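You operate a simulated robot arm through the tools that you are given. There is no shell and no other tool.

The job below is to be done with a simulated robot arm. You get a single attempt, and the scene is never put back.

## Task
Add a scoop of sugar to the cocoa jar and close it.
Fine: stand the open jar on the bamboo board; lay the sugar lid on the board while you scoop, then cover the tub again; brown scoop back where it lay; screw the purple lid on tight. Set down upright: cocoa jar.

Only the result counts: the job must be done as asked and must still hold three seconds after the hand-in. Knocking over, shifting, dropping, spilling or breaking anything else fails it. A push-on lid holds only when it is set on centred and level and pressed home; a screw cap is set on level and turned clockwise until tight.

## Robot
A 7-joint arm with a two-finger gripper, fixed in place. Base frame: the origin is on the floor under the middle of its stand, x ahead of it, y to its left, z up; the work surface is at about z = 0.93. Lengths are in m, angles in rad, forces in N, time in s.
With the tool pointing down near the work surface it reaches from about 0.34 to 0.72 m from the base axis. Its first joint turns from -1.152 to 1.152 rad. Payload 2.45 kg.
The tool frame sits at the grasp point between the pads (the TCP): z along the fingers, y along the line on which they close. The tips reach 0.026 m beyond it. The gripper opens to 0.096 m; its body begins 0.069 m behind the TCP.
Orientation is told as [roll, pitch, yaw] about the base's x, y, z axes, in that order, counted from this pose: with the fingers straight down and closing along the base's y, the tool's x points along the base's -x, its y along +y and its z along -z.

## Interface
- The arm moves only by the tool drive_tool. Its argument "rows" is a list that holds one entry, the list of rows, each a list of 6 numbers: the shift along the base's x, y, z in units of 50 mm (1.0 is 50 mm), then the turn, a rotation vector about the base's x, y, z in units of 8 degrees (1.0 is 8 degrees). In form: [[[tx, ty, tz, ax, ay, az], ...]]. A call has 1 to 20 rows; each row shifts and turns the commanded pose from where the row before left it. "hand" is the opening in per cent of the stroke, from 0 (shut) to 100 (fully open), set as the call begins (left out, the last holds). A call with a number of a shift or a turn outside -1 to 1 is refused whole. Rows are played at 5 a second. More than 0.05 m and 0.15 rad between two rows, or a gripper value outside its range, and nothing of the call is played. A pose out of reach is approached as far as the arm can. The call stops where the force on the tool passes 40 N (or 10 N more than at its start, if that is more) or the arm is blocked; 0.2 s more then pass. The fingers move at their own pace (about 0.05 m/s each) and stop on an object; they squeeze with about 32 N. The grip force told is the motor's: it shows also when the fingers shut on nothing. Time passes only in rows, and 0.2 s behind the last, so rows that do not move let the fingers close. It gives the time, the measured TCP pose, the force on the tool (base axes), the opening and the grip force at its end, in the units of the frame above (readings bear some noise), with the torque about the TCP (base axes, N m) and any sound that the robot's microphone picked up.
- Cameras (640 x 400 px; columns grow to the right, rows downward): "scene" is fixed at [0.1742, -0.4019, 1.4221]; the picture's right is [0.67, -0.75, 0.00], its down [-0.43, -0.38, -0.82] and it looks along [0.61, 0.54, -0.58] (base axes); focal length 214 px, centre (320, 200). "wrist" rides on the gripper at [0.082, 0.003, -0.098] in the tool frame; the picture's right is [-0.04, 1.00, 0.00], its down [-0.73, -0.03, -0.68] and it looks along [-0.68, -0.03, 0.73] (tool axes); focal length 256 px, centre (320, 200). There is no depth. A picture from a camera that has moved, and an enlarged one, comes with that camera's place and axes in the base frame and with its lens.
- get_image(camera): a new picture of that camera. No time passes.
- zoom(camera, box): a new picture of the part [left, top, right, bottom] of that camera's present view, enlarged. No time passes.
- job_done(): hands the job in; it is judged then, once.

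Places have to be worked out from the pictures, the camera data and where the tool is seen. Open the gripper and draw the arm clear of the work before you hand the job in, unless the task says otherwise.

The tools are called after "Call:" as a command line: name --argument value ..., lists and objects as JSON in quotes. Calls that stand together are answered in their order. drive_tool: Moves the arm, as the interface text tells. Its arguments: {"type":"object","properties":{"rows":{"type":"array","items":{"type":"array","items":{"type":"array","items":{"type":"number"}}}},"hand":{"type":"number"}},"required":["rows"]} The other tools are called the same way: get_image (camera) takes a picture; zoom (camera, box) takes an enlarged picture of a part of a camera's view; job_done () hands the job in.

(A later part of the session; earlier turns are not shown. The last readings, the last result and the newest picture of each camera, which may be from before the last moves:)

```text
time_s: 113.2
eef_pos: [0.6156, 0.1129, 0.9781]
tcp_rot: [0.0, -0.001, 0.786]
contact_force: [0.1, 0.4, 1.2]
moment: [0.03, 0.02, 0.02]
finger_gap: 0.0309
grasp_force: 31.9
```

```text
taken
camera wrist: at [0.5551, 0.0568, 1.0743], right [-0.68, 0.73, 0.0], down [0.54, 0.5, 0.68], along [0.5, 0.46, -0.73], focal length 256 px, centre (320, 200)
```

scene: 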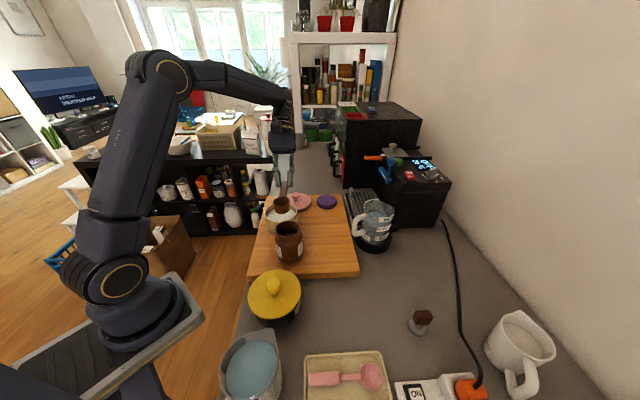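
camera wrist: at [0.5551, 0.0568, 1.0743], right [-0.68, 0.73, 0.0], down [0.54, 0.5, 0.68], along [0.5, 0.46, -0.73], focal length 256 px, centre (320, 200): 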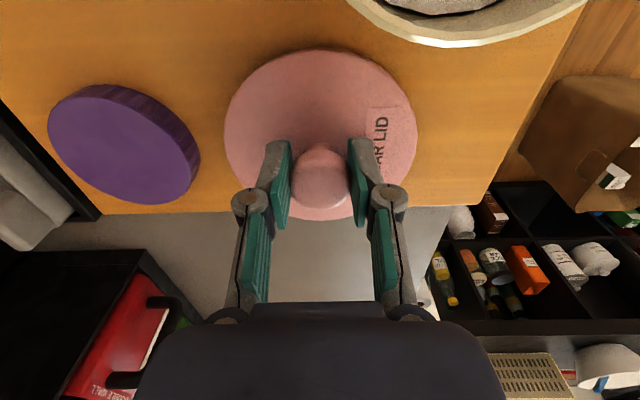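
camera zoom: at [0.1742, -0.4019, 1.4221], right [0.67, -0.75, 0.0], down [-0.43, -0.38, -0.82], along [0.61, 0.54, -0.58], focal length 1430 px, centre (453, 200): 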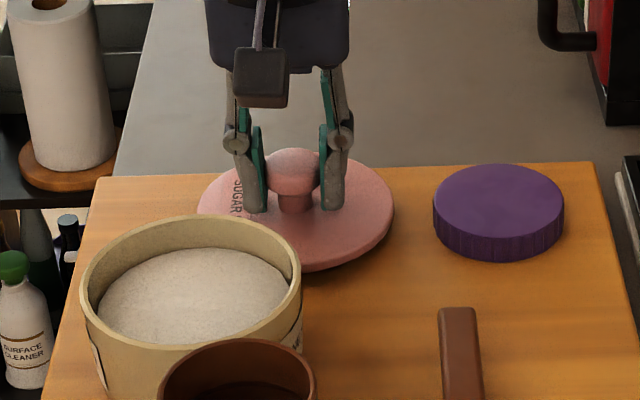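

Held as before. I lift the lid and carry it back over the tub, to the exact spot where I took it off.

Call:
drive_tool --rows '[[[0, 0, 0.1, 0, 0, 0], [0, 0, 0.2, 0, 0, 0], [0, 0, 0.3, 0, 0, 0], [0, 0, 0.4, 0, 0, 0], [0, 0, 0.4, 0, 0, 0], [0, 0, 0.4, 0, 0, 0], [0, 0, 0.25, 0, 0, 0], [0, 0, 0.1, 0, 0, 0], [-0.133, -0.058, 0, 0, 0, 0], [-0.2, -0.088, 0, 0, 0, 0], [-0.3, -0.132, 0, 0, 0, 0], [-0.35, -0.154, 0, 0, 0, 0], [-0.35, -0.154, 0, 0, 0, 0], [-0.35, -0.154, 0, 0, 0, 0], [-0.3, -0.132, 0, 0, 0, 0], [-0.2, -0.088, 0, 0, 0, 0], [-0.1, -0.044, 0, 0, 0, 0], [-0.05, -0.02, 0, 0, 0, 0], [0, 0, 0, 0, 0, 0]]]'

Call:
get_image --camera "wrist"

Call:
zoom --camera "scene" --box '[240, 150, 360, 240]'

```text
time_s: 117.2
eef_pos: [0.4981, 0.061, 1.0849]
tcp_rot: [-0.004, -0.002, 0.787]
contact_force: [0.1, 0.9, -0.7]
moment: [-0.02, -0.02, -0.01]
finger_gap: 0.0304
grasp_force: 31.6
```

```text
taken
camera wrist: at [0.4378, 0.0052, 1.1815], right [-0.68, 0.73, 0.0], down [0.54, 0.5, 0.68], along [0.5, 0.46, -0.73], focal length 256 px, centre (320, 200)
```

wrist: 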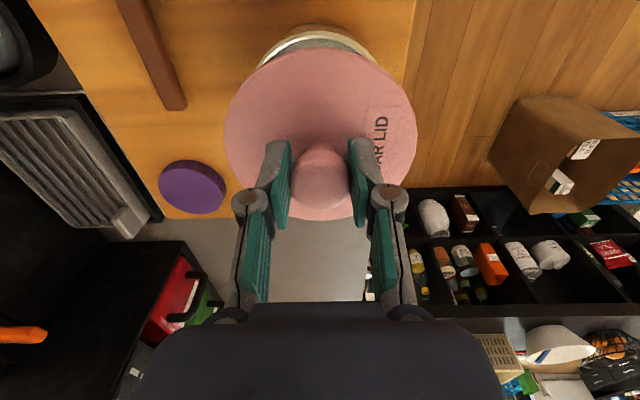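

```text
4.44 times, centred on (300, 195) of scene
camera zoom: at [0.1742, -0.4019, 1.4221], right [0.67, -0.75, 0.0], down [-0.43, -0.38, -0.82], along [0.61, 0.54, -0.58], focal length 953 px, centre (409, 222)
```

zoom: 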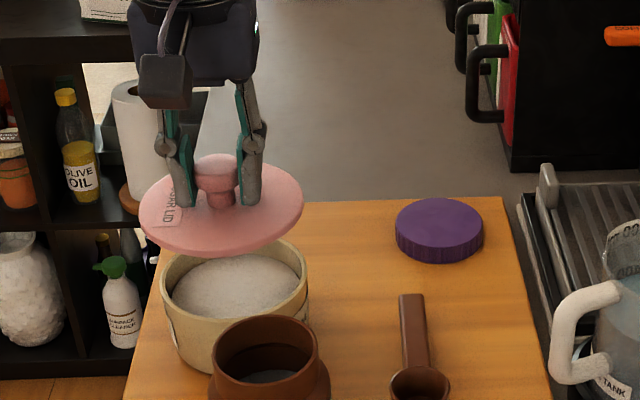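

Back over the tub. I zoom in to check that the lid hangs level and aligned with the tub.

Call:
zoom --camera "scene" --box '[255, 175, 315, 235]'

Call:
zoom --camera "wrist" --box '[210, 0, 430, 230]'

```text
6.67 times, centred on (285, 205) of scene
camera zoom: at [0.1742, -0.4019, 1.4221], right [0.67, -0.75, 0.0], down [-0.43, -0.38, -0.82], along [0.61, 0.54, -0.58], focal length 1430 px, centre (553, 167)
```

zoom: 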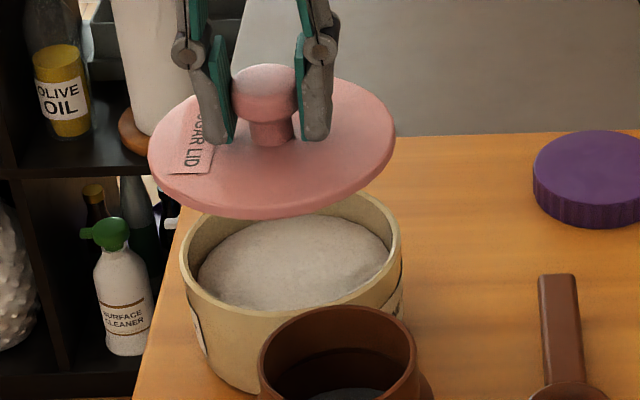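

```text
1.74 times, centred on (320, 115) of wrist
camera zoom: at [0.4378, 0.0052, 1.1815], right [-0.68, 0.73, 0.0], down [0.54, 0.5, 0.68], along [0.5, 0.46, -0.73], focal length 445 px, centre (320, 348)
```

zoom: 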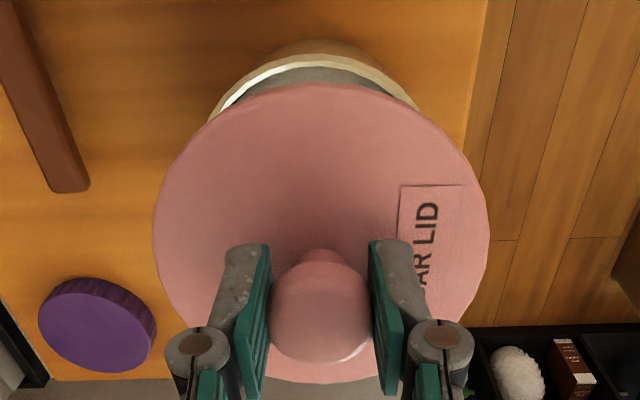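

The lid hangs level, centred over the tub. I lower toward the rim slowly.

Call:
drive_tool --rows '[[[0.014, 0.01, -0.2, 0, 0, 0], [0, 0, -0.2, 0, 0, 0], [0, 0, -0.2, 0, 0, 0], [0, 0, -0.2, 0, 0, 0], [0, 0, -0.16, 0, 0, 0], [0, 0, -0.1, 0, 0, 0], [0, 0, 0, 0, 0, 0]]]'

Call:
get_image --camera "wrist"

Call:
zoom --camera "scene" --box '[255, 175, 315, 235]'

```text
time_s: 118.8
eef_pos: [0.4993, 0.062, 1.0314]
tcp_rot: [-0.004, -0.003, 0.787]
contact_force: [0.6, 0.5, -0.9]
moment: [-0.02, 0.02, 0.0]
finger_gap: 0.0307
grasp_force: 32.3
```

```text
taken
camera wrist: at [0.4385, 0.006, 1.1287], right [-0.68, 0.73, 0.0], down [0.54, 0.5, 0.68], along [0.5, 0.46, -0.73], focal length 256 px, centre (320, 200)
```

wrist: 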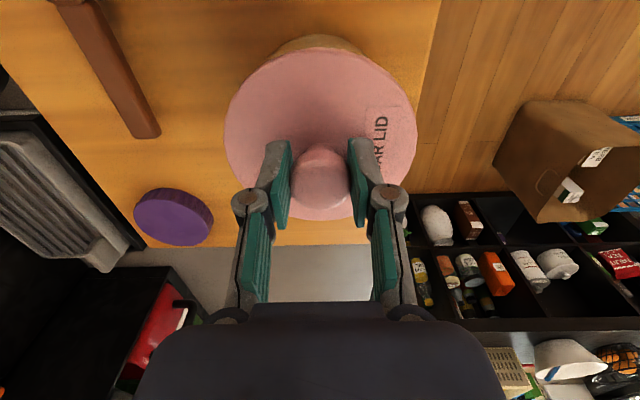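

```text
6.67 times, centred on (285, 205) of scene
camera zoom: at [0.1742, -0.4019, 1.4221], right [0.67, -0.75, 0.0], down [-0.43, -0.38, -0.82], along [0.61, 0.54, -0.58], focal length 1430 px, centre (553, 167)
```

zoom: 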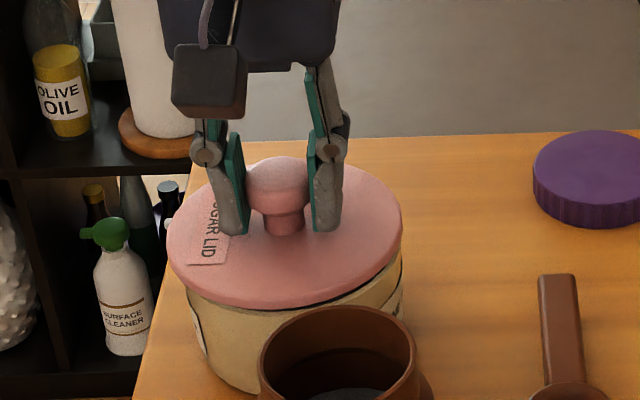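

The lid is just above the rim and lined up. I lower in small steps until it seats.

Call:
drive_tool --rows '[[[0, 0, -0.04, 0, 0, 0], [0, 0, -0.04, 0, 0, 0], [0, 0, 0, 0, 0, 0]]]'

Call:
zoom --camera "scene" --box '[255, 175, 315, 235]'

```text
time_s: 119.6
eef_pos: [0.4986, 0.0611, 1.0269]
tcp_rot: [-0.003, 0.001, 0.786]
contact_force: [-0.1, 0.0, -0.4]
moment: [-0.04, -0.02, 0.03]
finger_gap: 0.0305
grasp_force: 32.1
```

```text
6.67 times, centred on (285, 205) of scene
camera zoom: at [0.1742, -0.4019, 1.4221], right [0.67, -0.75, 0.0], down [-0.43, -0.38, -0.82], along [0.61, 0.54, -0.58], focal length 1430 px, centre (553, 167)
```

zoom: 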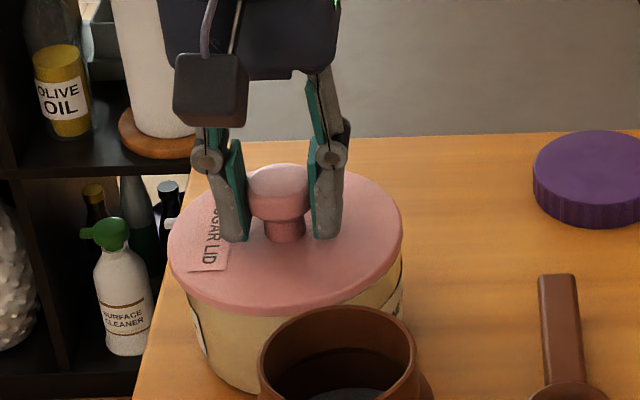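

Almost seated, with no load yet. I continue down 1–2 mm at a time to press it home.

Call:
drive_tool --rows '[[[0, 0, -0.03, 0, 0, 0], [0, 0, -0.03, 0, 0, 0], [0, 0, 0, 0, 0, 0]]]'

```text
time_s: 120.4
eef_pos: [0.499, 0.0616, 1.0256]
tcp_rot: [-0.004, -0.002, 0.788]
contact_force: [-4.8, -2.0, 16.5]
moment: [-0.2, 0.32, -0.01]
finger_gap: 0.0306
grasp_force: 31.9
```

Contact at 16 N. I press a bit more to push it home, staying under the limit.

Call:
drive_tool --rows '[[[0, 0, -0.02, 0, 0, 0], [0, 0, -0.02, 0, 0, 0], [0, 0, 0, 0, 0, 0]]]'

Call:
zoom --camera "scene" --box '[255, 175, 315, 235]'

```text
time_s: 121.2
eef_pos: [0.4989, 0.0608, 1.0226]
tcp_rot: [-0.004, -0.004, 0.787]
contact_force: [-3.6, -0.6, 24.5]
moment: [0.09, -0.03, -0.02]
finger_gap: 0.0307
grasp_force: 32.2
```

```text
6.67 times, centred on (285, 205) of scene
camera zoom: at [0.1737, -0.402, 1.4222], right [0.67, -0.75, 0.0], down [-0.43, -0.38, -0.82], along [0.61, 0.54, -0.58], focal length 1430 px, centre (553, 167)
```

zoom: 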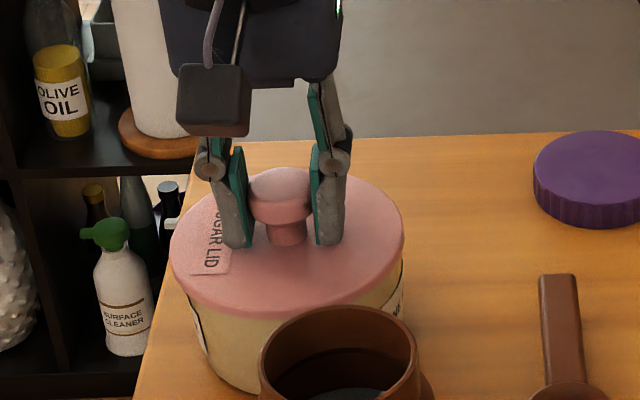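

24 N and the lid went down 3 mm, so it's settling. I press a little more to be sure it is home.

Call:
drive_tool --rows '[[[0, 0, -0.02, 0, 0, 0], [0, 0, -0.01, 0, 0, 0], [0, 0, 0, 0, 0, 0]]]'

Call:
zoom --camera "scene" --box '[255, 175, 315, 235]'

Call:
get_image --camera "wrist"

```text
time_s: 122.0
eef_pos: [0.4997, 0.0611, 1.0212]
tcp_rot: [-0.003, -0.003, 0.786]
contact_force: [0.6, 2.3, 24.7]
moment: [0.22, -0.13, -0.06]
finger_gap: 0.0304
grasp_force: 31.9
```

```text
6.67 times, centred on (285, 205) of scene
camera zoom: at [0.1738, -0.4019, 1.4222], right [0.67, -0.75, 0.0], down [-0.43, -0.38, -0.82], along [0.61, 0.54, -0.58], focal length 1430 px, centre (553, 167)
```

zoom: 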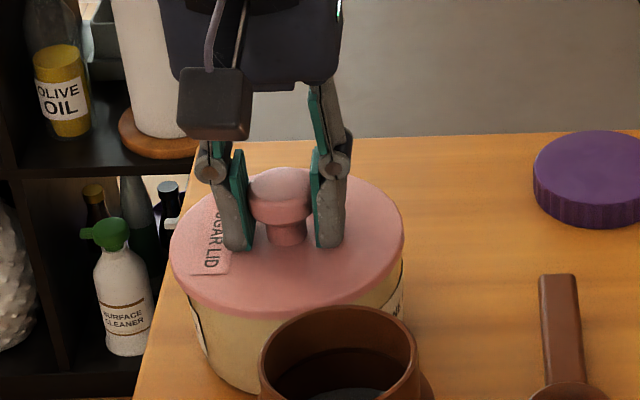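

```text
taken
camera wrist: at [0.4389, 0.0061, 1.1184], right [-0.68, 0.73, 0.0], down [0.54, 0.5, 0.68], along [0.5, 0.46, -0.73], focal length 256 px, centre (320, 200)
```

wrist: 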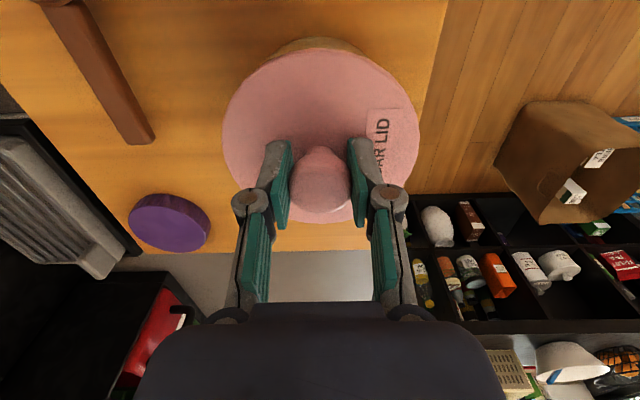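

The lid now sits exactly where it originally did in the picture. I release the knob and rise a little.

Call:
drive_tool --rows '[[[0, 0, 0.02, 0, 0, 0], [0, 0, 0, 0, 0, 0], [0, 0, 0, 0, 0, 0], [0, 0, 0, 0, 0, 0]]]' --hand 65

Call:
drive_tool --rows '[[[0, 0, 0.2, 0, 0, 0], [0, 0, 0.4, 0, 0, 0], [0, 0, 0.5, 0, 0, 0], [0, 0, 0.4, 0, 0, 0], [0, 0, 0.2, 0, 0, 0], [0, 0, 0, 0, 0, 0]]]'

Call:
get_image --camera "wrist"

Call:
zoom --camera "scene" --box '[240, 170, 320, 230]'

```text
time_s: 123.0
eef_pos: [0.5004, 0.0622, 1.0229]
tcp_rot: [-0.001, -0.001, 0.788]
contact_force: [0.4, 0.0, 0.1]
moment: [-0.02, 0.03, -0.02]
finger_gap: 0.0626
grasp_force: 0.1
```

```text
time_s: 124.4
eef_pos: [0.4989, 0.0619, 1.1078]
tcp_rot: [-0.001, -0.002, 0.787]
contact_force: [-0.4, -0.1, 0.2]
moment: [0.0, -0.02, -0.03]
finger_gap: 0.0626
grasp_force: 0.1
```

```text
taken
camera wrist: at [0.4389, 0.0062, 1.2045], right [-0.68, 0.73, 0.0], down [0.54, 0.5, 0.68], along [0.5, 0.46, -0.73], focal length 256 px, centre (320, 200)
```

wrist: 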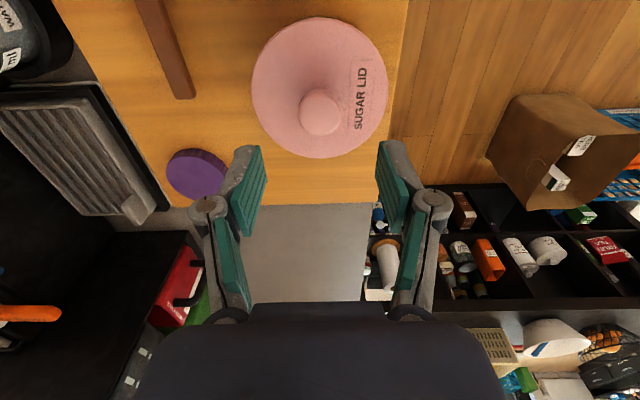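

```text
6.67 times, centred on (280, 200) of scene
camera zoom: at [0.1742, -0.4019, 1.4221], right [0.67, -0.75, 0.0], down [-0.43, -0.38, -0.82], along [0.61, 0.54, -0.58], focal length 1430 px, centre (587, 200)
```

zoom: 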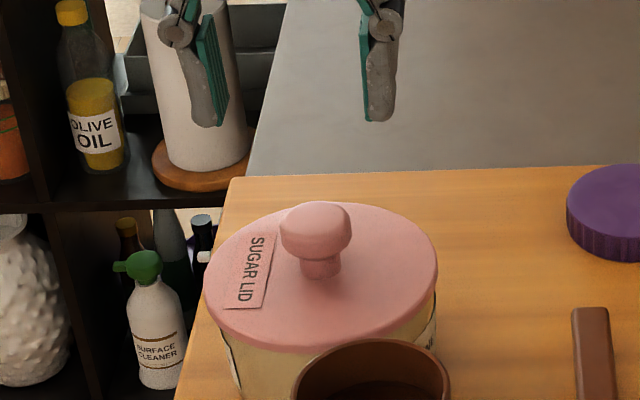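

The lid is seated level, as it was at the start. To be sure it is pressed home, I close the fingers and press gently on the knob's top.

Call:
drive_tool --rows '[[[0, 0, 0, 0, 0, 0], [0, 0, 0, 0, 0, 0], [0, 0, 0, 0, 0, 0], [0, 0, 0, 0, 0, 0], [0, 0, 0, 0, 0, 0]]]' --hand 0

Call:
drive_tool --rows '[[[0, 0, -0.2, 0, 0, 0], [0, 0, -0.2, 0, 0, 0], [0, 0, -0.08, 0, 0, 0], [0, 0, -0.04, 0, 0, 0], [0, 0, 0, 0, 0, 0]]]'

Call:
zoom --camera "scene" --box '[240, 160, 320, 230]'

```text
time_s: 125.6
eef_pos: [0.4987, 0.0622, 1.1064]
tcp_rot: [-0.003, 0.0, 0.787]
contact_force: [0.1, 0.5, 1.0]
moment: [0.03, -0.01, 0.01]
finger_gap: 0.0
grasp_force: 28.6
```

```text
time_s: 126.8
eef_pos: [0.4982, 0.0612, 1.0821]
tcp_rot: [-0.002, 0.001, 0.789]
contact_force: [0.5, 0.3, 0.0]
moment: [0.0, 0.01, 0.01]
finger_gap: 0.0
grasp_force: 28.5
```

```text
5.71 times, centred on (280, 195) of scene
camera zoom: at [0.1742, -0.4019, 1.4221], right [0.67, -0.75, 0.0], down [-0.43, -0.38, -0.82], along [0.61, 0.54, -0.58], focal length 1226 px, centre (549, 229)
```

zoom: 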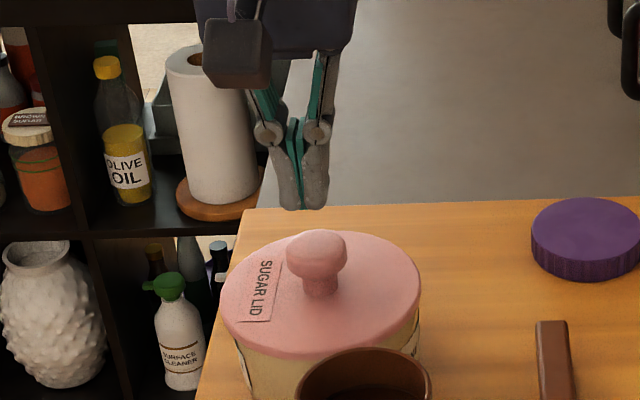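

I check through the wrist camera that the closed tips are over the knob.

Call:
zoom --camera "wrist" --box '[220, 20, 420, 240]'

```text
1.82 times, centred on (320, 130) of wrist
camera zoom: at [0.4387, 0.0063, 1.1782], right [-0.68, 0.73, 0.0], down [0.54, 0.5, 0.68], along [0.5, 0.46, -0.73], focal length 465 px, centre (320, 327)
```

zoom: 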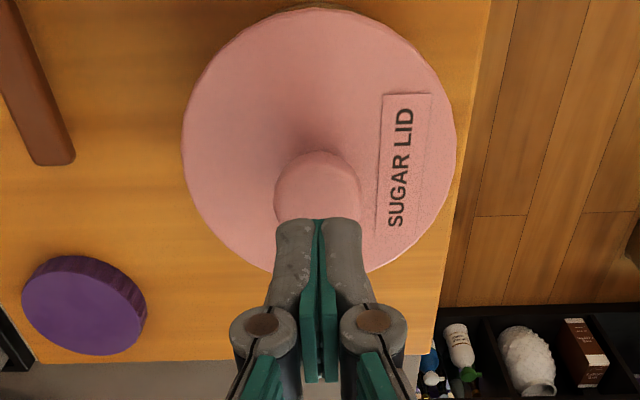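

The tips are centred over the knob. I press down in small steps.

Call:
drive_tool --rows '[[[0, 0, -0.04, 0, 0, 0], [0, 0, -0.04, 0, 0, 0], [0, 0, -0.04, 0, 0, 0], [0, 0, 0, 0, 0, 0]]]'

```text
time_s: 127.8
eef_pos: [0.4991, 0.0614, 1.0749]
tcp_rot: [-0.003, 0.0, 0.787]
contact_force: [0.5, -0.8, 0.0]
moment: [0.0, 0.02, -0.01]
finger_gap: 0.0
grasp_force: 28.2
```

Call:
drive_tool --rows '[[[0, 0, -0.03, 0, 0, 0], [0, 0, -0.03, 0, 0, 0], [0, 0, 0, 0, 0, 0]]]'

```text
time_s: 128.6
eef_pos: [0.4985, 0.062, 1.073]
tcp_rot: [-0.004, -0.002, 0.787]
contact_force: [0.3, 0.1, 0.4]
moment: [0.01, 0.01, 0.0]
finger_gap: 0.0
grasp_force: 28.1
```

Call:
drive_tool --rows '[[[0, 0, -0.03, 0, 0, 0], [0, 0, -0.03, 0, 0, 0], [0, 0, 0, 0, 0, 0]]]'

Call:
zoom --camera "scene" --box '[240, 160, 320, 230]'

```text
time_s: 129.4
eef_pos: [0.4999, 0.0613, 1.0697]
tcp_rot: [-0.001, -0.001, 0.787]
contact_force: [0.8, 0.3, 0.1]
moment: [0.03, 0.01, -0.01]
finger_gap: 0.0
grasp_force: 28.1
```

```text
5.71 times, centred on (280, 195) of scene
camera zoom: at [0.1742, -0.4019, 1.4221], right [0.67, -0.75, 0.0], down [-0.43, -0.38, -0.82], along [0.61, 0.54, -0.58], focal length 1226 px, centre (549, 229)
```

zoom: 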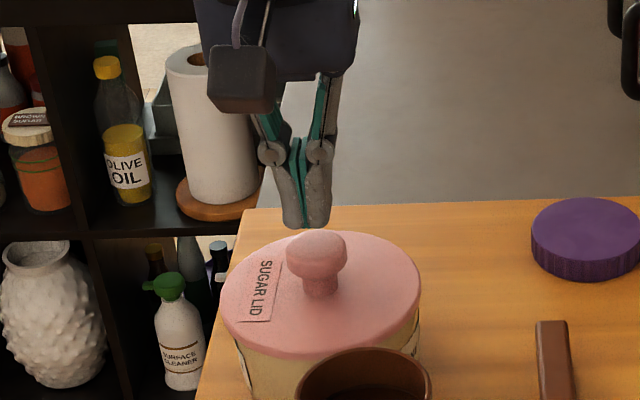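

No contact yet; the tips are just above the knob. I continue in 1.5 mm steps.

Call:
drive_tool --rows '[[[0, 0, -0.03, 0, 0, 0], [0, 0, -0.03, 0, 0, 0], [0, 0, 0, 0, 0, 0]]]'

```text
time_s: 130.2
eef_pos: [0.4987, 0.0606, 1.0682]
tcp_rot: [-0.002, -0.003, 0.787]
contact_force: [-0.5, -0.5, 0.1]
moment: [0.0, -0.01, 0.02]
finger_gap: 0.0
grasp_force: 28.3
```

Call:
drive_tool --rows '[[[0, 0, -0.03, 0, 0, 0], [0, 0, -0.03, 0, 0, 0], [0, 0, 0, 0, 0, 0]]]'

```text
time_s: 131.0
eef_pos: [0.4993, 0.0609, 1.0629]
tcp_rot: [-0.003, -0.001, 0.788]
contact_force: [0.8, -0.5, -0.7]
moment: [0.03, -0.05, 0.01]
finger_gap: 0.0
grasp_force: 28.9
```

Still no contact. I look again at the tips and the knob.

Call:
zoom --camera "scene" --box '[260, 175, 300, 215]'

Call:
zoom --camera "wrist" --box '[260, 70, 380, 190]'

```text
10.00 times, centred on (280, 195) of scene
camera zoom: at [0.1742, -0.4019, 1.4221], right [0.67, -0.75, 0.0], down [-0.43, -0.38, -0.82], along [0.61, 0.54, -0.58], focal length 2145 px, centre (720, 250)
```

zoom: 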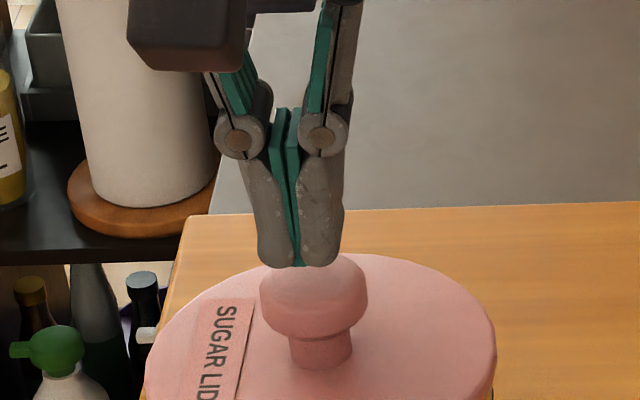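

```text
3.33 times, centred on (320, 130) of wrist
camera zoom: at [0.4387, 0.0059, 1.16], right [-0.68, 0.73, 0.0], down [0.54, 0.5, 0.68], along [0.5, 0.46, -0.73], focal length 853 px, centre (320, 433)
```

zoom: 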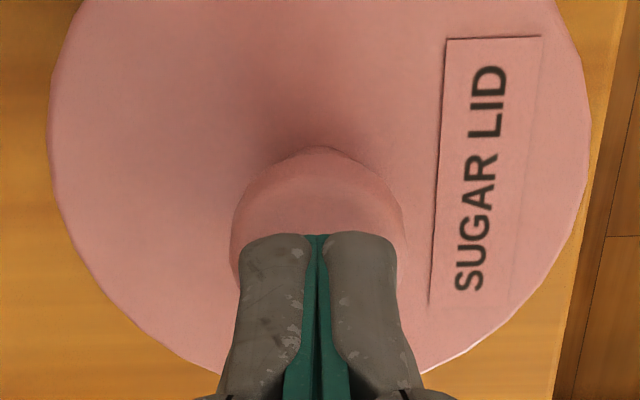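

Both views agree that the tips are centred a few mm above the knob. I keep lowering until contact.

Call:
drive_tool --rows '[[[0, 0, -0.04, 0, 0, 0], [0, 0, -0.04, 0, 0, 0], [0, 0, 0, 0, 0, 0]]]'

```text
time_s: 131.8
eef_pos: [0.4979, 0.0603, 1.0588]
tcp_rot: [-0.002, 0.001, 0.787]
contact_force: [0.0, 0.3, -0.3]
moment: [0.02, 0.02, 0.01]
finger_gap: 0.0
grasp_force: 28.9
```

Call:
drive_tool --rows '[[[0, 0, -0.04, 0, 0, 0], [0, 0, -0.04, 0, 0, 0], [0, 0, 0, 0, 0, 0]]]'

```text
time_s: 132.6
eef_pos: [0.4989, 0.0612, 1.0552]
tcp_rot: [-0.003, -0.003, 0.787]
contact_force: [0.4, 0.6, 0.5]
moment: [-0.03, -0.01, -0.01]
finger_gap: 0.0001
grasp_force: 28.6
```

Call:
drive_tool --rows '[[[0, 0, -0.03, 0, 0, 0], [0, 0, -0.03, 0, 0, 0], [0, 0, 0, 0, 0, 0]]]'

Call:
zoom --camera "scene" --box '[260, 175, 300, 215]'

```text
time_s: 133.4
eef_pos: [0.4991, 0.061, 1.0532]
tcp_rot: [-0.003, -0.001, 0.786]
contact_force: [0.1, -0.9, 0.0]
moment: [-0.02, 0.05, 0.01]
finger_gap: 0.0
grasp_force: 28.5
```

```text
10.00 times, centred on (280, 195) of scene
camera zoom: at [0.1742, -0.4019, 1.4221], right [0.67, -0.75, 0.0], down [-0.43, -0.38, -0.82], along [0.61, 0.54, -0.58], focal length 2145 px, centre (720, 250)
```

zoom: 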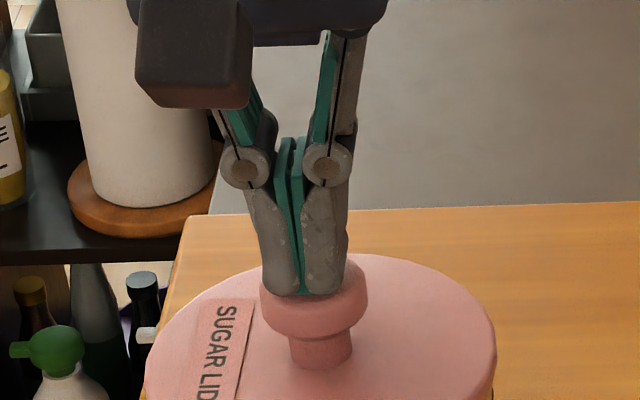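

The tips are about to touch the knob's top. I continue in 1 mm steps.

Call:
drive_tool --rows '[[[0, 0, -0.02, 0, 0, 0], [0, 0, -0.02, 0, 0, 0], [0, 0, 0, 0, 0, 0]]]'

```text
time_s: 134.2
eef_pos: [0.4995, 0.0615, 1.0507]
tcp_rot: [-0.001, -0.001, 0.788]
contact_force: [1.3, 0.4, 0.7]
moment: [0.01, 0.01, 0.0]
finger_gap: 0.0001
grasp_force: 28.8
```

Call:
drive_tool --rows '[[[0, 0, -0.02, 0, 0, 0], [0, 0, -0.02, 0, 0, 0], [0, 0, -0.02, 0, 0, 0], [0, 0, 0, 0, 0, 0]]]'

```text
time_s: 135.2
eef_pos: [0.4988, 0.0611, 1.0497]
tcp_rot: [-0.004, 0.0, 0.786]
contact_force: [-4.7, -1.4, 19.3]
moment: [-0.12, 0.13, -0.01]
finger_gap: 0.0059
grasp_force: 28.4
```

Contact at 19 N, centred (small moments). I press one more millimetre or so.

Call:
drive_tool --rows '[[[0, 0, -0.02, 0, 0, 0], [0, 0, -0.02, 0, 0, 0], [0, 0, 0, 0, 0, 0]]]'

Call:
zoom --camera "scene" --box '[250, 170, 310, 230]'

```text
time_s: 135.8
eef_pos: [0.5006, 0.0609, 1.049]
tcp_rot: [-0.007, -0.008, 0.785]
contact_force: [-1.4, 0.2, 7.3]
moment: [0.01, 0.02, -0.02]
finger_gap: 0.006
grasp_force: 28.3
stopped in row 2: the force on the tool passed its limit at 42 N (the readings are from after the stop); the commanded pose is now the measured one
```

```text
6.67 times, centred on (280, 200) of scene
camera zoom: at [0.174, -0.4019, 1.4221], right [0.67, -0.75, 0.0], down [-0.43, -0.38, -0.82], along [0.61, 0.54, -0.58], focal length 1430 px, centre (587, 200)
```

zoom: 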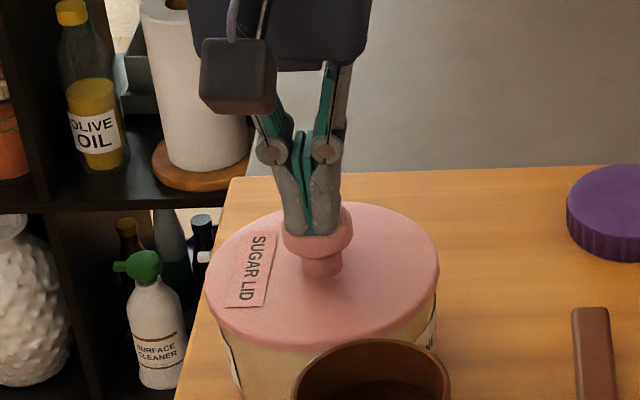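

The lid is pressed home. I rise, open the hand and move toward the purple lid, turning the gripper so its fingers close along the board's long side.

Call:
drive_tool --rows '[[[0, 0, 0.3, 0, 0, 0], [0, 0, 0.6, 0, 0, 0], [0, 0, 0.8, 0, 0, 0], [0, 0, 0.5, 0, 0, 0], [0, 0, 0, 0, 0, 0]]]'

Call:
drive_tool --rows '[[[0.35, -0.06, 0, 0, 0, -0.98], [0.35, -0.06, 0, 0, 0, -0.98], [0.35, -0.06, 0, 0, 0, -0.98], [0.35, -0.06, 0, 0, 0, -0.98], [0.35, -0.06, 0, 0, 0, -0.98], [0.35, -0.06, 0, 0, 0, -0.98], [0.35, -0.06, 0, 0, 0, -0.98], [0.35, -0.06, 0, 0, 0, -0.98], [0.35, -0.06, 0, 0, 0, -0.98], [0.35, -0.06, 0, 0, 0, -0.98], [0.35, -0.06, 0, 0, 0, -0.98], [0.07, -0.02, 0, 0, 0, -0.47], [0, 0, 0, 0, 0, 0]]]' --hand 100

Call:
get_image --camera "wrist"

Call:
get_image --camera "scene"

```text
time_s: 136.9
eef_pos: [0.5002, 0.0625, 1.1583]
tcp_rot: [-0.004, -0.003, 0.785]
contact_force: [-0.3, 0.2, -0.3]
moment: [0.01, 0.01, -0.04]
finger_gap: 0.0
grasp_force: 29.1
```

```text
time_s: 139.8
eef_pos: [0.6824, 0.0275, 1.1534]
tcp_rot: [-0.006, -0.002, -0.786]
contact_force: [0.0, 0.5, 0.3]
moment: [-0.02, -0.03, 0.0]
finger_gap: 0.0962
grasp_force: 0.1
out of reach, approached as far as the arm can: row 11
```

```text
taken
camera wrist: at [0.6272, 0.0873, 1.2492], right [0.74, 0.68, -0.01], down [0.5, -0.54, 0.68], along [0.46, -0.5, -0.73], focal length 256 px, centre (320, 200)
```

wrist: 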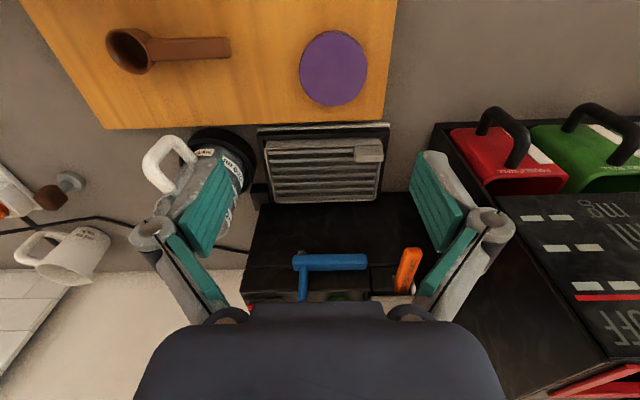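

```text
taken
```

scene: 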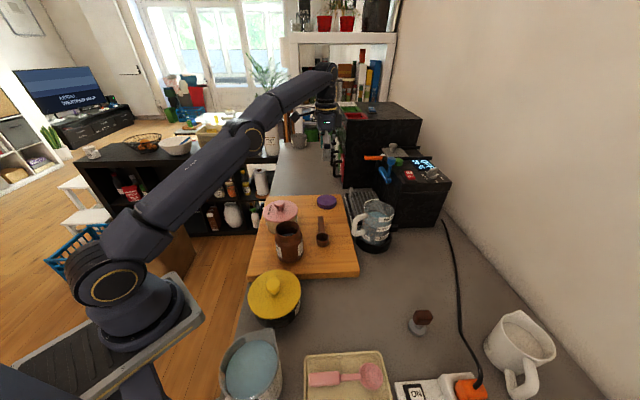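

The arm is near its reach at this height. The purple lid is at about (0.696, 0.031); I go lower and over it, then refine.

Call:
drive_tool --rows '[[[0, 0, -0.5, 0, 0, 0], [0.05, 0.01, -0.5, 0, 0, 0], [0.1, 0.02, -0.5, 0, 0, 0], [0.1, 0.03, -0.5, 0, 0, 0], [0, 0, -0.3, 0, 0, 0], [0, 0, 0, 0, 0, 0]]]'

Call:
get_image --camera "wrist"

Call:
zoom --camera "scene" --box '[290, 150, 370, 220]'

```text
time_s: 141.2
eef_pos: [0.6978, 0.0302, 1.0388]
tcp_rot: [-0.004, -0.003, -0.783]
contact_force: [-0.2, -0.4, -0.3]
moment: [-0.02, 0.02, 0.0]
finger_gap: 0.0958
grasp_force: 0.1
```

```text
taken
camera wrist: at [0.642, 0.091, 1.136], right [0.73, 0.68, -0.01], down [0.5, -0.53, 0.68], along [0.46, -0.5, -0.73], focal length 256 px, centre (320, 200)
```

wrist: 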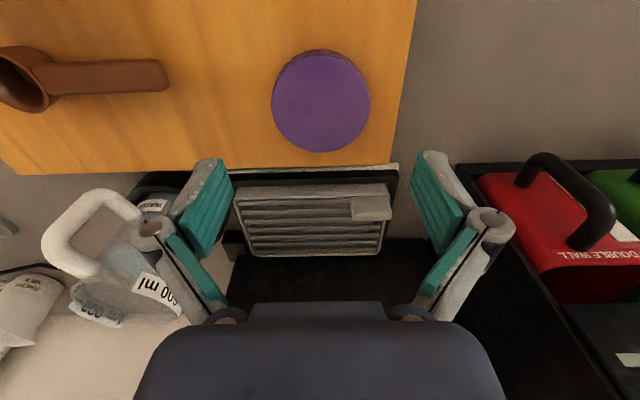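

```text
5.71 times, centred on (330, 185) of scene
camera zoom: at [0.1742, -0.4019, 1.4221], right [0.67, -0.75, 0.0], down [-0.43, -0.38, -0.82], along [0.61, 0.54, -0.58], focal length 1226 px, centre (263, 286)
```

zoom: 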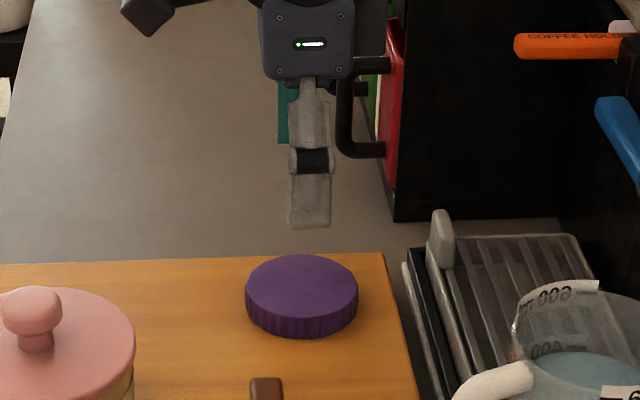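

Lid centre refined to (0.696, 0.0335), 75 mm wide. I correct the offset and descend further.

Call:
drive_tool --rows '[[[-0.036, 0.066, -0.3, 0, 0, 0], [0, 0, -0.3, 0, 0, 0], [0, 0, -0.3, 0, 0, 0], [0, 0, -0.15, 0, 0, 0], [0, 0, 0, 0, 0, 0]]]'

Call:
get_image --camera "wrist"

Call:
zoom --camera "scene" --box '[290, 150, 370, 220]'

```text
time_s: 142.3
eef_pos: [0.696, 0.0352, 0.9871]
tcp_rot: [-0.006, -0.004, -0.783]
contact_force: [0.1, 0.1, 0.1]
moment: [-0.01, 0.04, 0.0]
finger_gap: 0.0962
grasp_force: 0.1
```

```text
taken
camera wrist: at [0.6404, 0.0945, 1.0831], right [0.73, 0.68, -0.01], down [0.5, -0.53, 0.68], along [0.46, -0.5, -0.73], focal length 256 px, centre (320, 200)
```

wrist: 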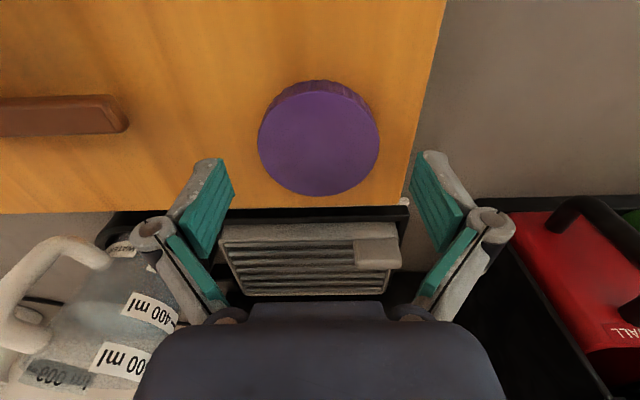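

```text
5.71 times, centred on (330, 185) of scene
camera zoom: at [0.1742, -0.4019, 1.4221], right [0.67, -0.75, 0.0], down [-0.43, -0.38, -0.82], along [0.61, 0.54, -0.58], focal length 1226 px, centre (263, 286)
```

zoom: 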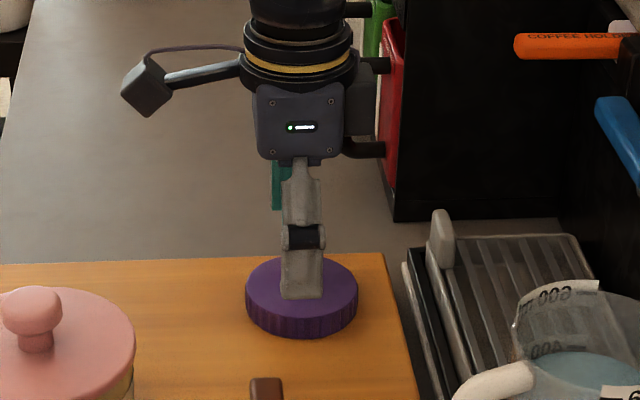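

The lid is centred between the fingers. I lower until the pads overlap its side.

Call:
drive_tool --rows '[[[-0.02, -0.02, -0.2, 0, 0, 0], [0, 0, -0.2, 0, 0, 0], [0, 0, -0.16, 0, 0, 0], [0, 0, 0, 0, 0, 0]]]'

Call:
get_image --camera "wrist"

Call:
zoom --camera "scene" --box '[290, 160, 370, 220]'

```text
time_s: 143.3
eef_pos: [0.695, 0.0321, 0.9584]
tcp_rot: [-0.005, -0.005, -0.783]
contact_force: [0.5, -0.3, 0.0]
moment: [0.0, -0.01, -0.04]
finger_gap: 0.096
grasp_force: 0.0
```

```text
taken
camera wrist: at [0.6392, 0.0931, 1.0549], right [0.73, 0.68, -0.01], down [0.5, -0.53, 0.68], along [0.46, -0.5, -0.73], focal length 256 px, centre (320, 200)
```

wrist: 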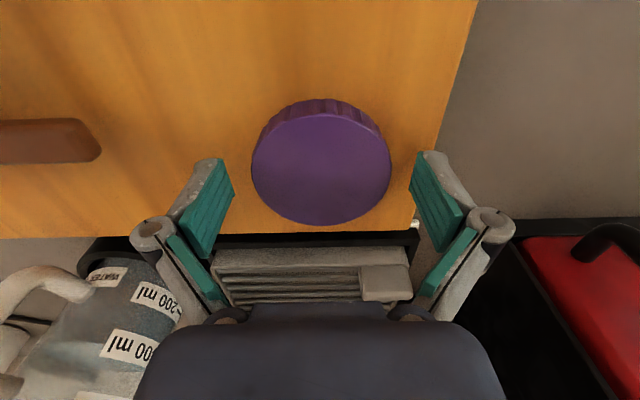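

```text
6.67 times, centred on (330, 190) of scene
camera zoom: at [0.1742, -0.4019, 1.4221], right [0.67, -0.75, 0.0], down [-0.43, -0.38, -0.82], along [0.61, 0.54, -0.58], focal length 1430 px, centre (253, 267)
```

zoom: 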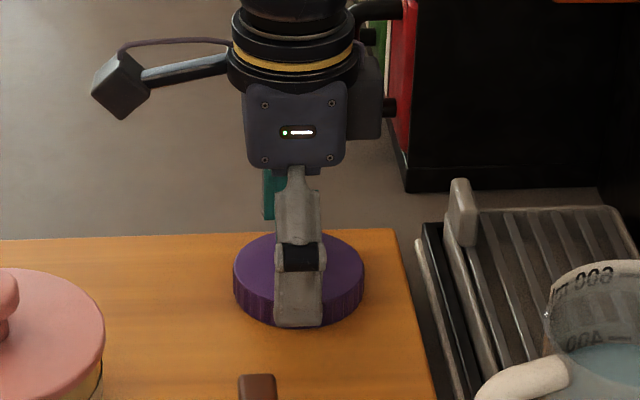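

The pads flank the lid. I raise 2 mm so the extending tips don't jam on the board, then close.

Call:
drive_tool --rows '[[[0, 0.01, 0.04, 0, 0, 0], [0, 0, 0, 0, 0, 0], [0, 0, 0, 0, 0, 0], [0, 0, 0, 0, 0, 0]]]' --hand 0

Call:
get_image --camera "wrist"

Call:
zoom --camera "scene" --box '[290, 160, 370, 220]'

```text
time_s: 144.3
eef_pos: [0.6942, 0.0334, 0.9607]
tcp_rot: [-0.005, -0.002, -0.784]
contact_force: [-1.7, -0.1, 1.1]
moment: [0.03, -0.01, 0.01]
finger_gap: 0.0748
grasp_force: 32.4
```

```text
taken
camera wrist: at [0.639, 0.0936, 1.0572], right [0.73, 0.68, -0.01], down [0.5, -0.53, 0.68], along [0.46, -0.5, -0.73], focal length 256 px, centre (320, 200)
```

wrist: 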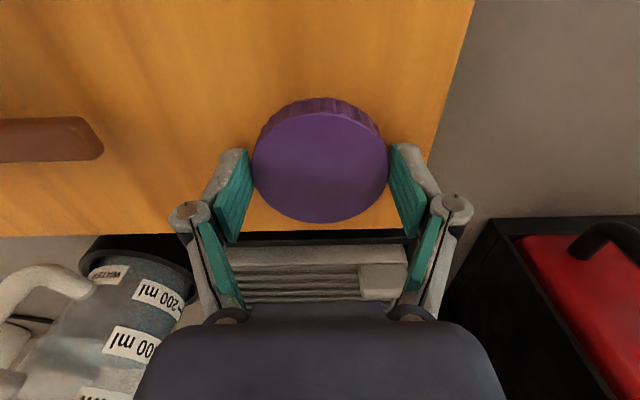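

```text
6.67 times, centred on (330, 190) of scene
camera zoom: at [0.1741, -0.4019, 1.4221], right [0.67, -0.75, 0.0], down [-0.43, -0.38, -0.82], along [0.61, 0.54, -0.58], focal length 1430 px, centre (253, 267)
```

zoom: 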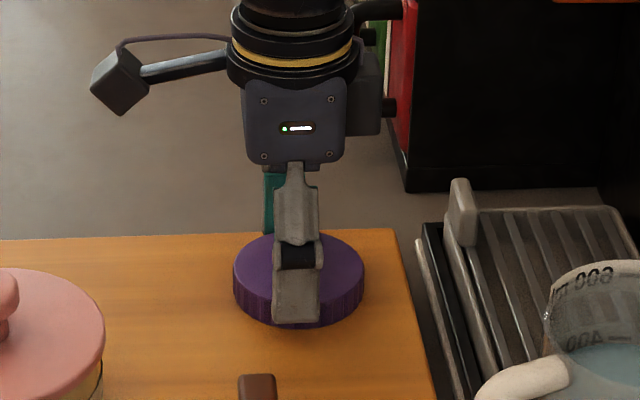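

Lid gripped (74.8 mm, 32 N), centred on the tool. I lift it slowly.

Call:
drive_tool --rows '[[[0, 0, 0.06, 0, 0, 0], [0, 0, 0.1, 0, 0, 0], [0, 0, 0.2, 0, 0, 0], [0, 0, 0.3, 0, 0, 0], [0, 0, 0.3, 0, 0, 0], [0, 0, 0.3, 0, 0, 0], [0, 0, 0, 0, 0, 0]]]'

Call:
get_image --camera "wrist"

Call:
zoom --camera "scene" --box '[290, 140, 370, 220]'

```text
time_s: 145.9
eef_pos: [0.6947, 0.0312, 1.0247]
tcp_rot: [-0.006, -0.003, -0.787]
contact_force: [-0.1, -0.1, 0.2]
moment: [-0.03, 0.02, -0.01]
finger_gap: 0.0745
grasp_force: 32.1
```

```text
taken
camera wrist: at [0.6393, 0.0929, 1.1208], right [0.73, 0.68, -0.01], down [0.5, -0.53, 0.68], along [0.46, -0.5, -0.73], focal length 256 px, centre (320, 200)
```

wrist: 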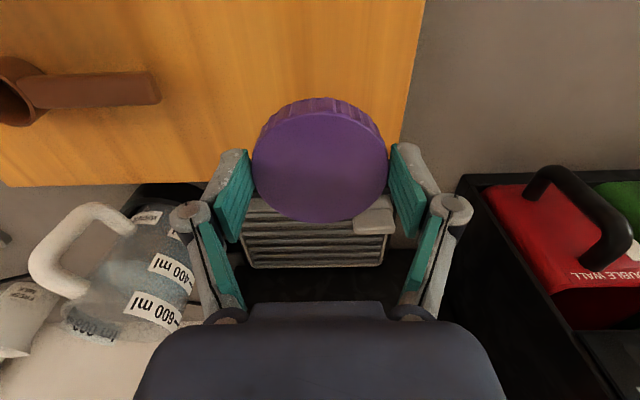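

```text
5.00 times, centred on (330, 180) of scene
camera zoom: at [0.1742, -0.4019, 1.4221], right [0.67, -0.75, 0.0], down [-0.43, -0.38, -0.82], along [0.61, 0.54, -0.58], focal length 1072 px, centre (270, 300)
```

zoom: 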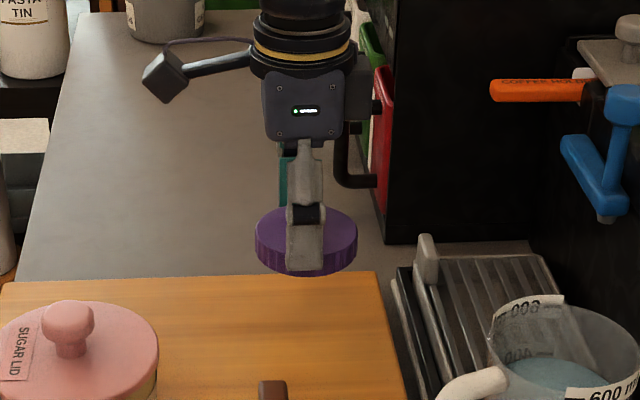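

The lid is held level. I rise and carry it over the jar, turning the wrist counter-clockwise on the way to gain room for clockwise screwing.

Call:
drive_tool --rows '[[[0, 0, 0.5, 0, 0, 0], [0, 0, 0.5, 0, 0, 0], [-0.288, -0.096, 0.25, 0, 0, 0.94], [-0.288, -0.096, 0.25, 0, 0, 0.94], [-0.288, -0.096, 0, 0, 0, 0.94], [-0.288, -0.096, 0, 0, 0, 0.94], [-0.288, -0.096, 0, 0, 0, 0.94], [-0.288, -0.096, 0, 0, 0, 0.94], [-0.288, -0.096, 0, 0, 0, 0.94], [-0.288, -0.096, 0, 0, 0, 0.94], [-0.288, -0.096, 0, 0, 0, 0.94], [-0.288, -0.096, 0, 0, 0, 0.94], [-0.288, -0.096, 0, 0, 0, 0.94], [-0.288, -0.096, 0, 0, 0, 0.94], [-0.288, -0.096, 0, 0, 0, 0.94], [-0.288, -0.096, 0, 0, 0, 0.94], [-0.288, -0.096, 0, 0, 0, 0.94], [-0.288, -0.096, 0, 0, 0, 0.94], [-0.288, -0.096, 0, 0, 0, 0.94], [-0.288, -0.096, 0, 0, 0, 0.94]]]'

Call:
get_image --camera "wrist"

Call:
get_image --camera "scene"

```text
time_s: 150.2
eef_pos: [0.436, -0.0539, 1.098]
tcp_rot: [-0.005, -0.007, 1.58]
contact_force: [-1.0, 0.1, -0.8]
moment: [-0.01, -0.01, 0.02]
finger_gap: 0.0746
grasp_force: 32.4
```

```text
taken
camera wrist: at [0.4317, -0.1358, 1.1954], right [-1.0, 0.03, -0.01], down [0.02, 0.73, 0.68], along [0.03, 0.68, -0.73], focal length 256 px, centre (320, 200)
```

wrist: 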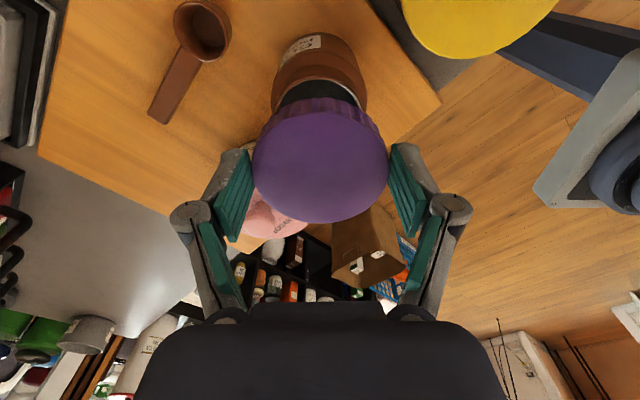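

```text
taken
```

scene: 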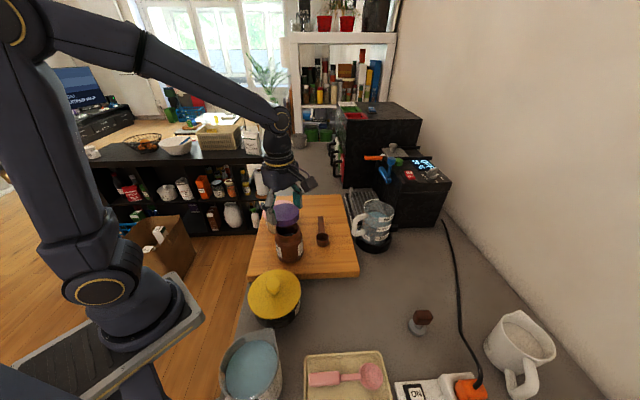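

Yaw 1.58 was reached without trouble. I test how much further it goes counter-clockwise here, so that one clockwise stroke can be long.

Call:
drive_tool --rows '[[[0, 0, 0, 0, 0, 1], [0, 0, 0, 0, 0, 1], [0, 0, 0, 0, 0, 1], [0, 0, 0, 0, 0, 1], [0, 0, 0, 0, 0, 1], [0, 0, 0, 0, 0, 1], [0, 0, 0, 0, 0, 1], [0, 0, 0, 0, 0, 1], [0, 0, 0, 0, 0, 0]]]'

```text
time_s: 152.2
eef_pos: [0.4359, -0.0539, 1.0987]
tcp_rot: [-0.005, -0.004, 2.698]
contact_force: [0.3, -0.7, 0.0]
moment: [-0.01, -0.04, -0.03]
finger_gap: 0.0741
grasp_force: 31.9
```

Even 2.70 rad works, so a long clockwise stroke is available. I use this different viewing angle to check the lid's alignment over the jar.

Call:
get_image --camera "wrist"

Call:
zoom --camera "wrist" --box '[230, 0, 410, 240]'

Call:
zoom --camera "scene" --box '[250, 180, 340, 270]'

```text
taken
camera wrist: at [0.5078, -0.0925, 1.1951], right [-0.47, -0.88, -0.01], down [-0.65, 0.34, 0.68], along [-0.6, 0.32, -0.73], focal length 256 px, centre (320, 200)
```

wrist: 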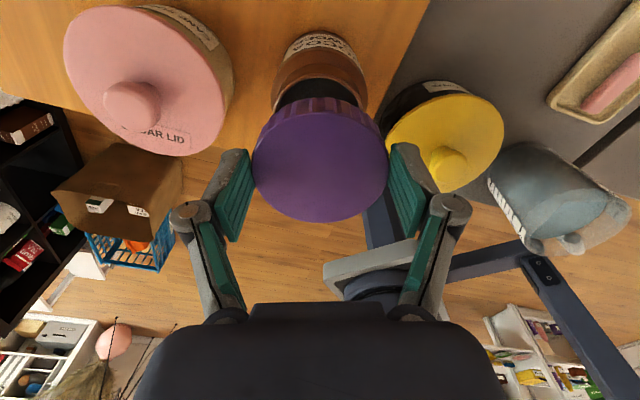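

```text
1.67 times, centred on (320, 120) of wrist
camera zoom: at [0.5078, -0.0925, 1.1951], right [-0.47, -0.88, -0.01], down [-0.65, 0.34, 0.68], along [-0.6, 0.32, -0.73], focal length 427 px, centre (320, 333)
```

zoom: 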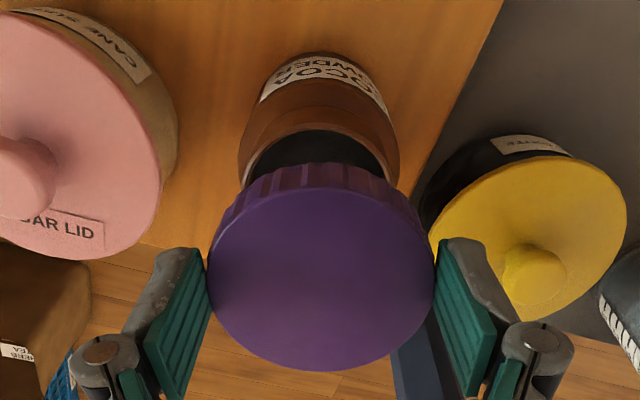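

```text
4.44 times, centred on (295, 225) of scene
camera zoom: at [0.1742, -0.4019, 1.4221], right [0.67, -0.75, 0.0], down [-0.43, -0.38, -0.82], along [0.61, 0.54, -0.58], focal length 953 px, centre (431, 89)
```

zoom: 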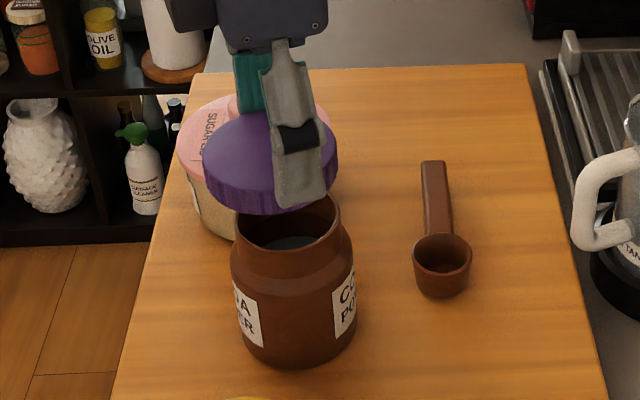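

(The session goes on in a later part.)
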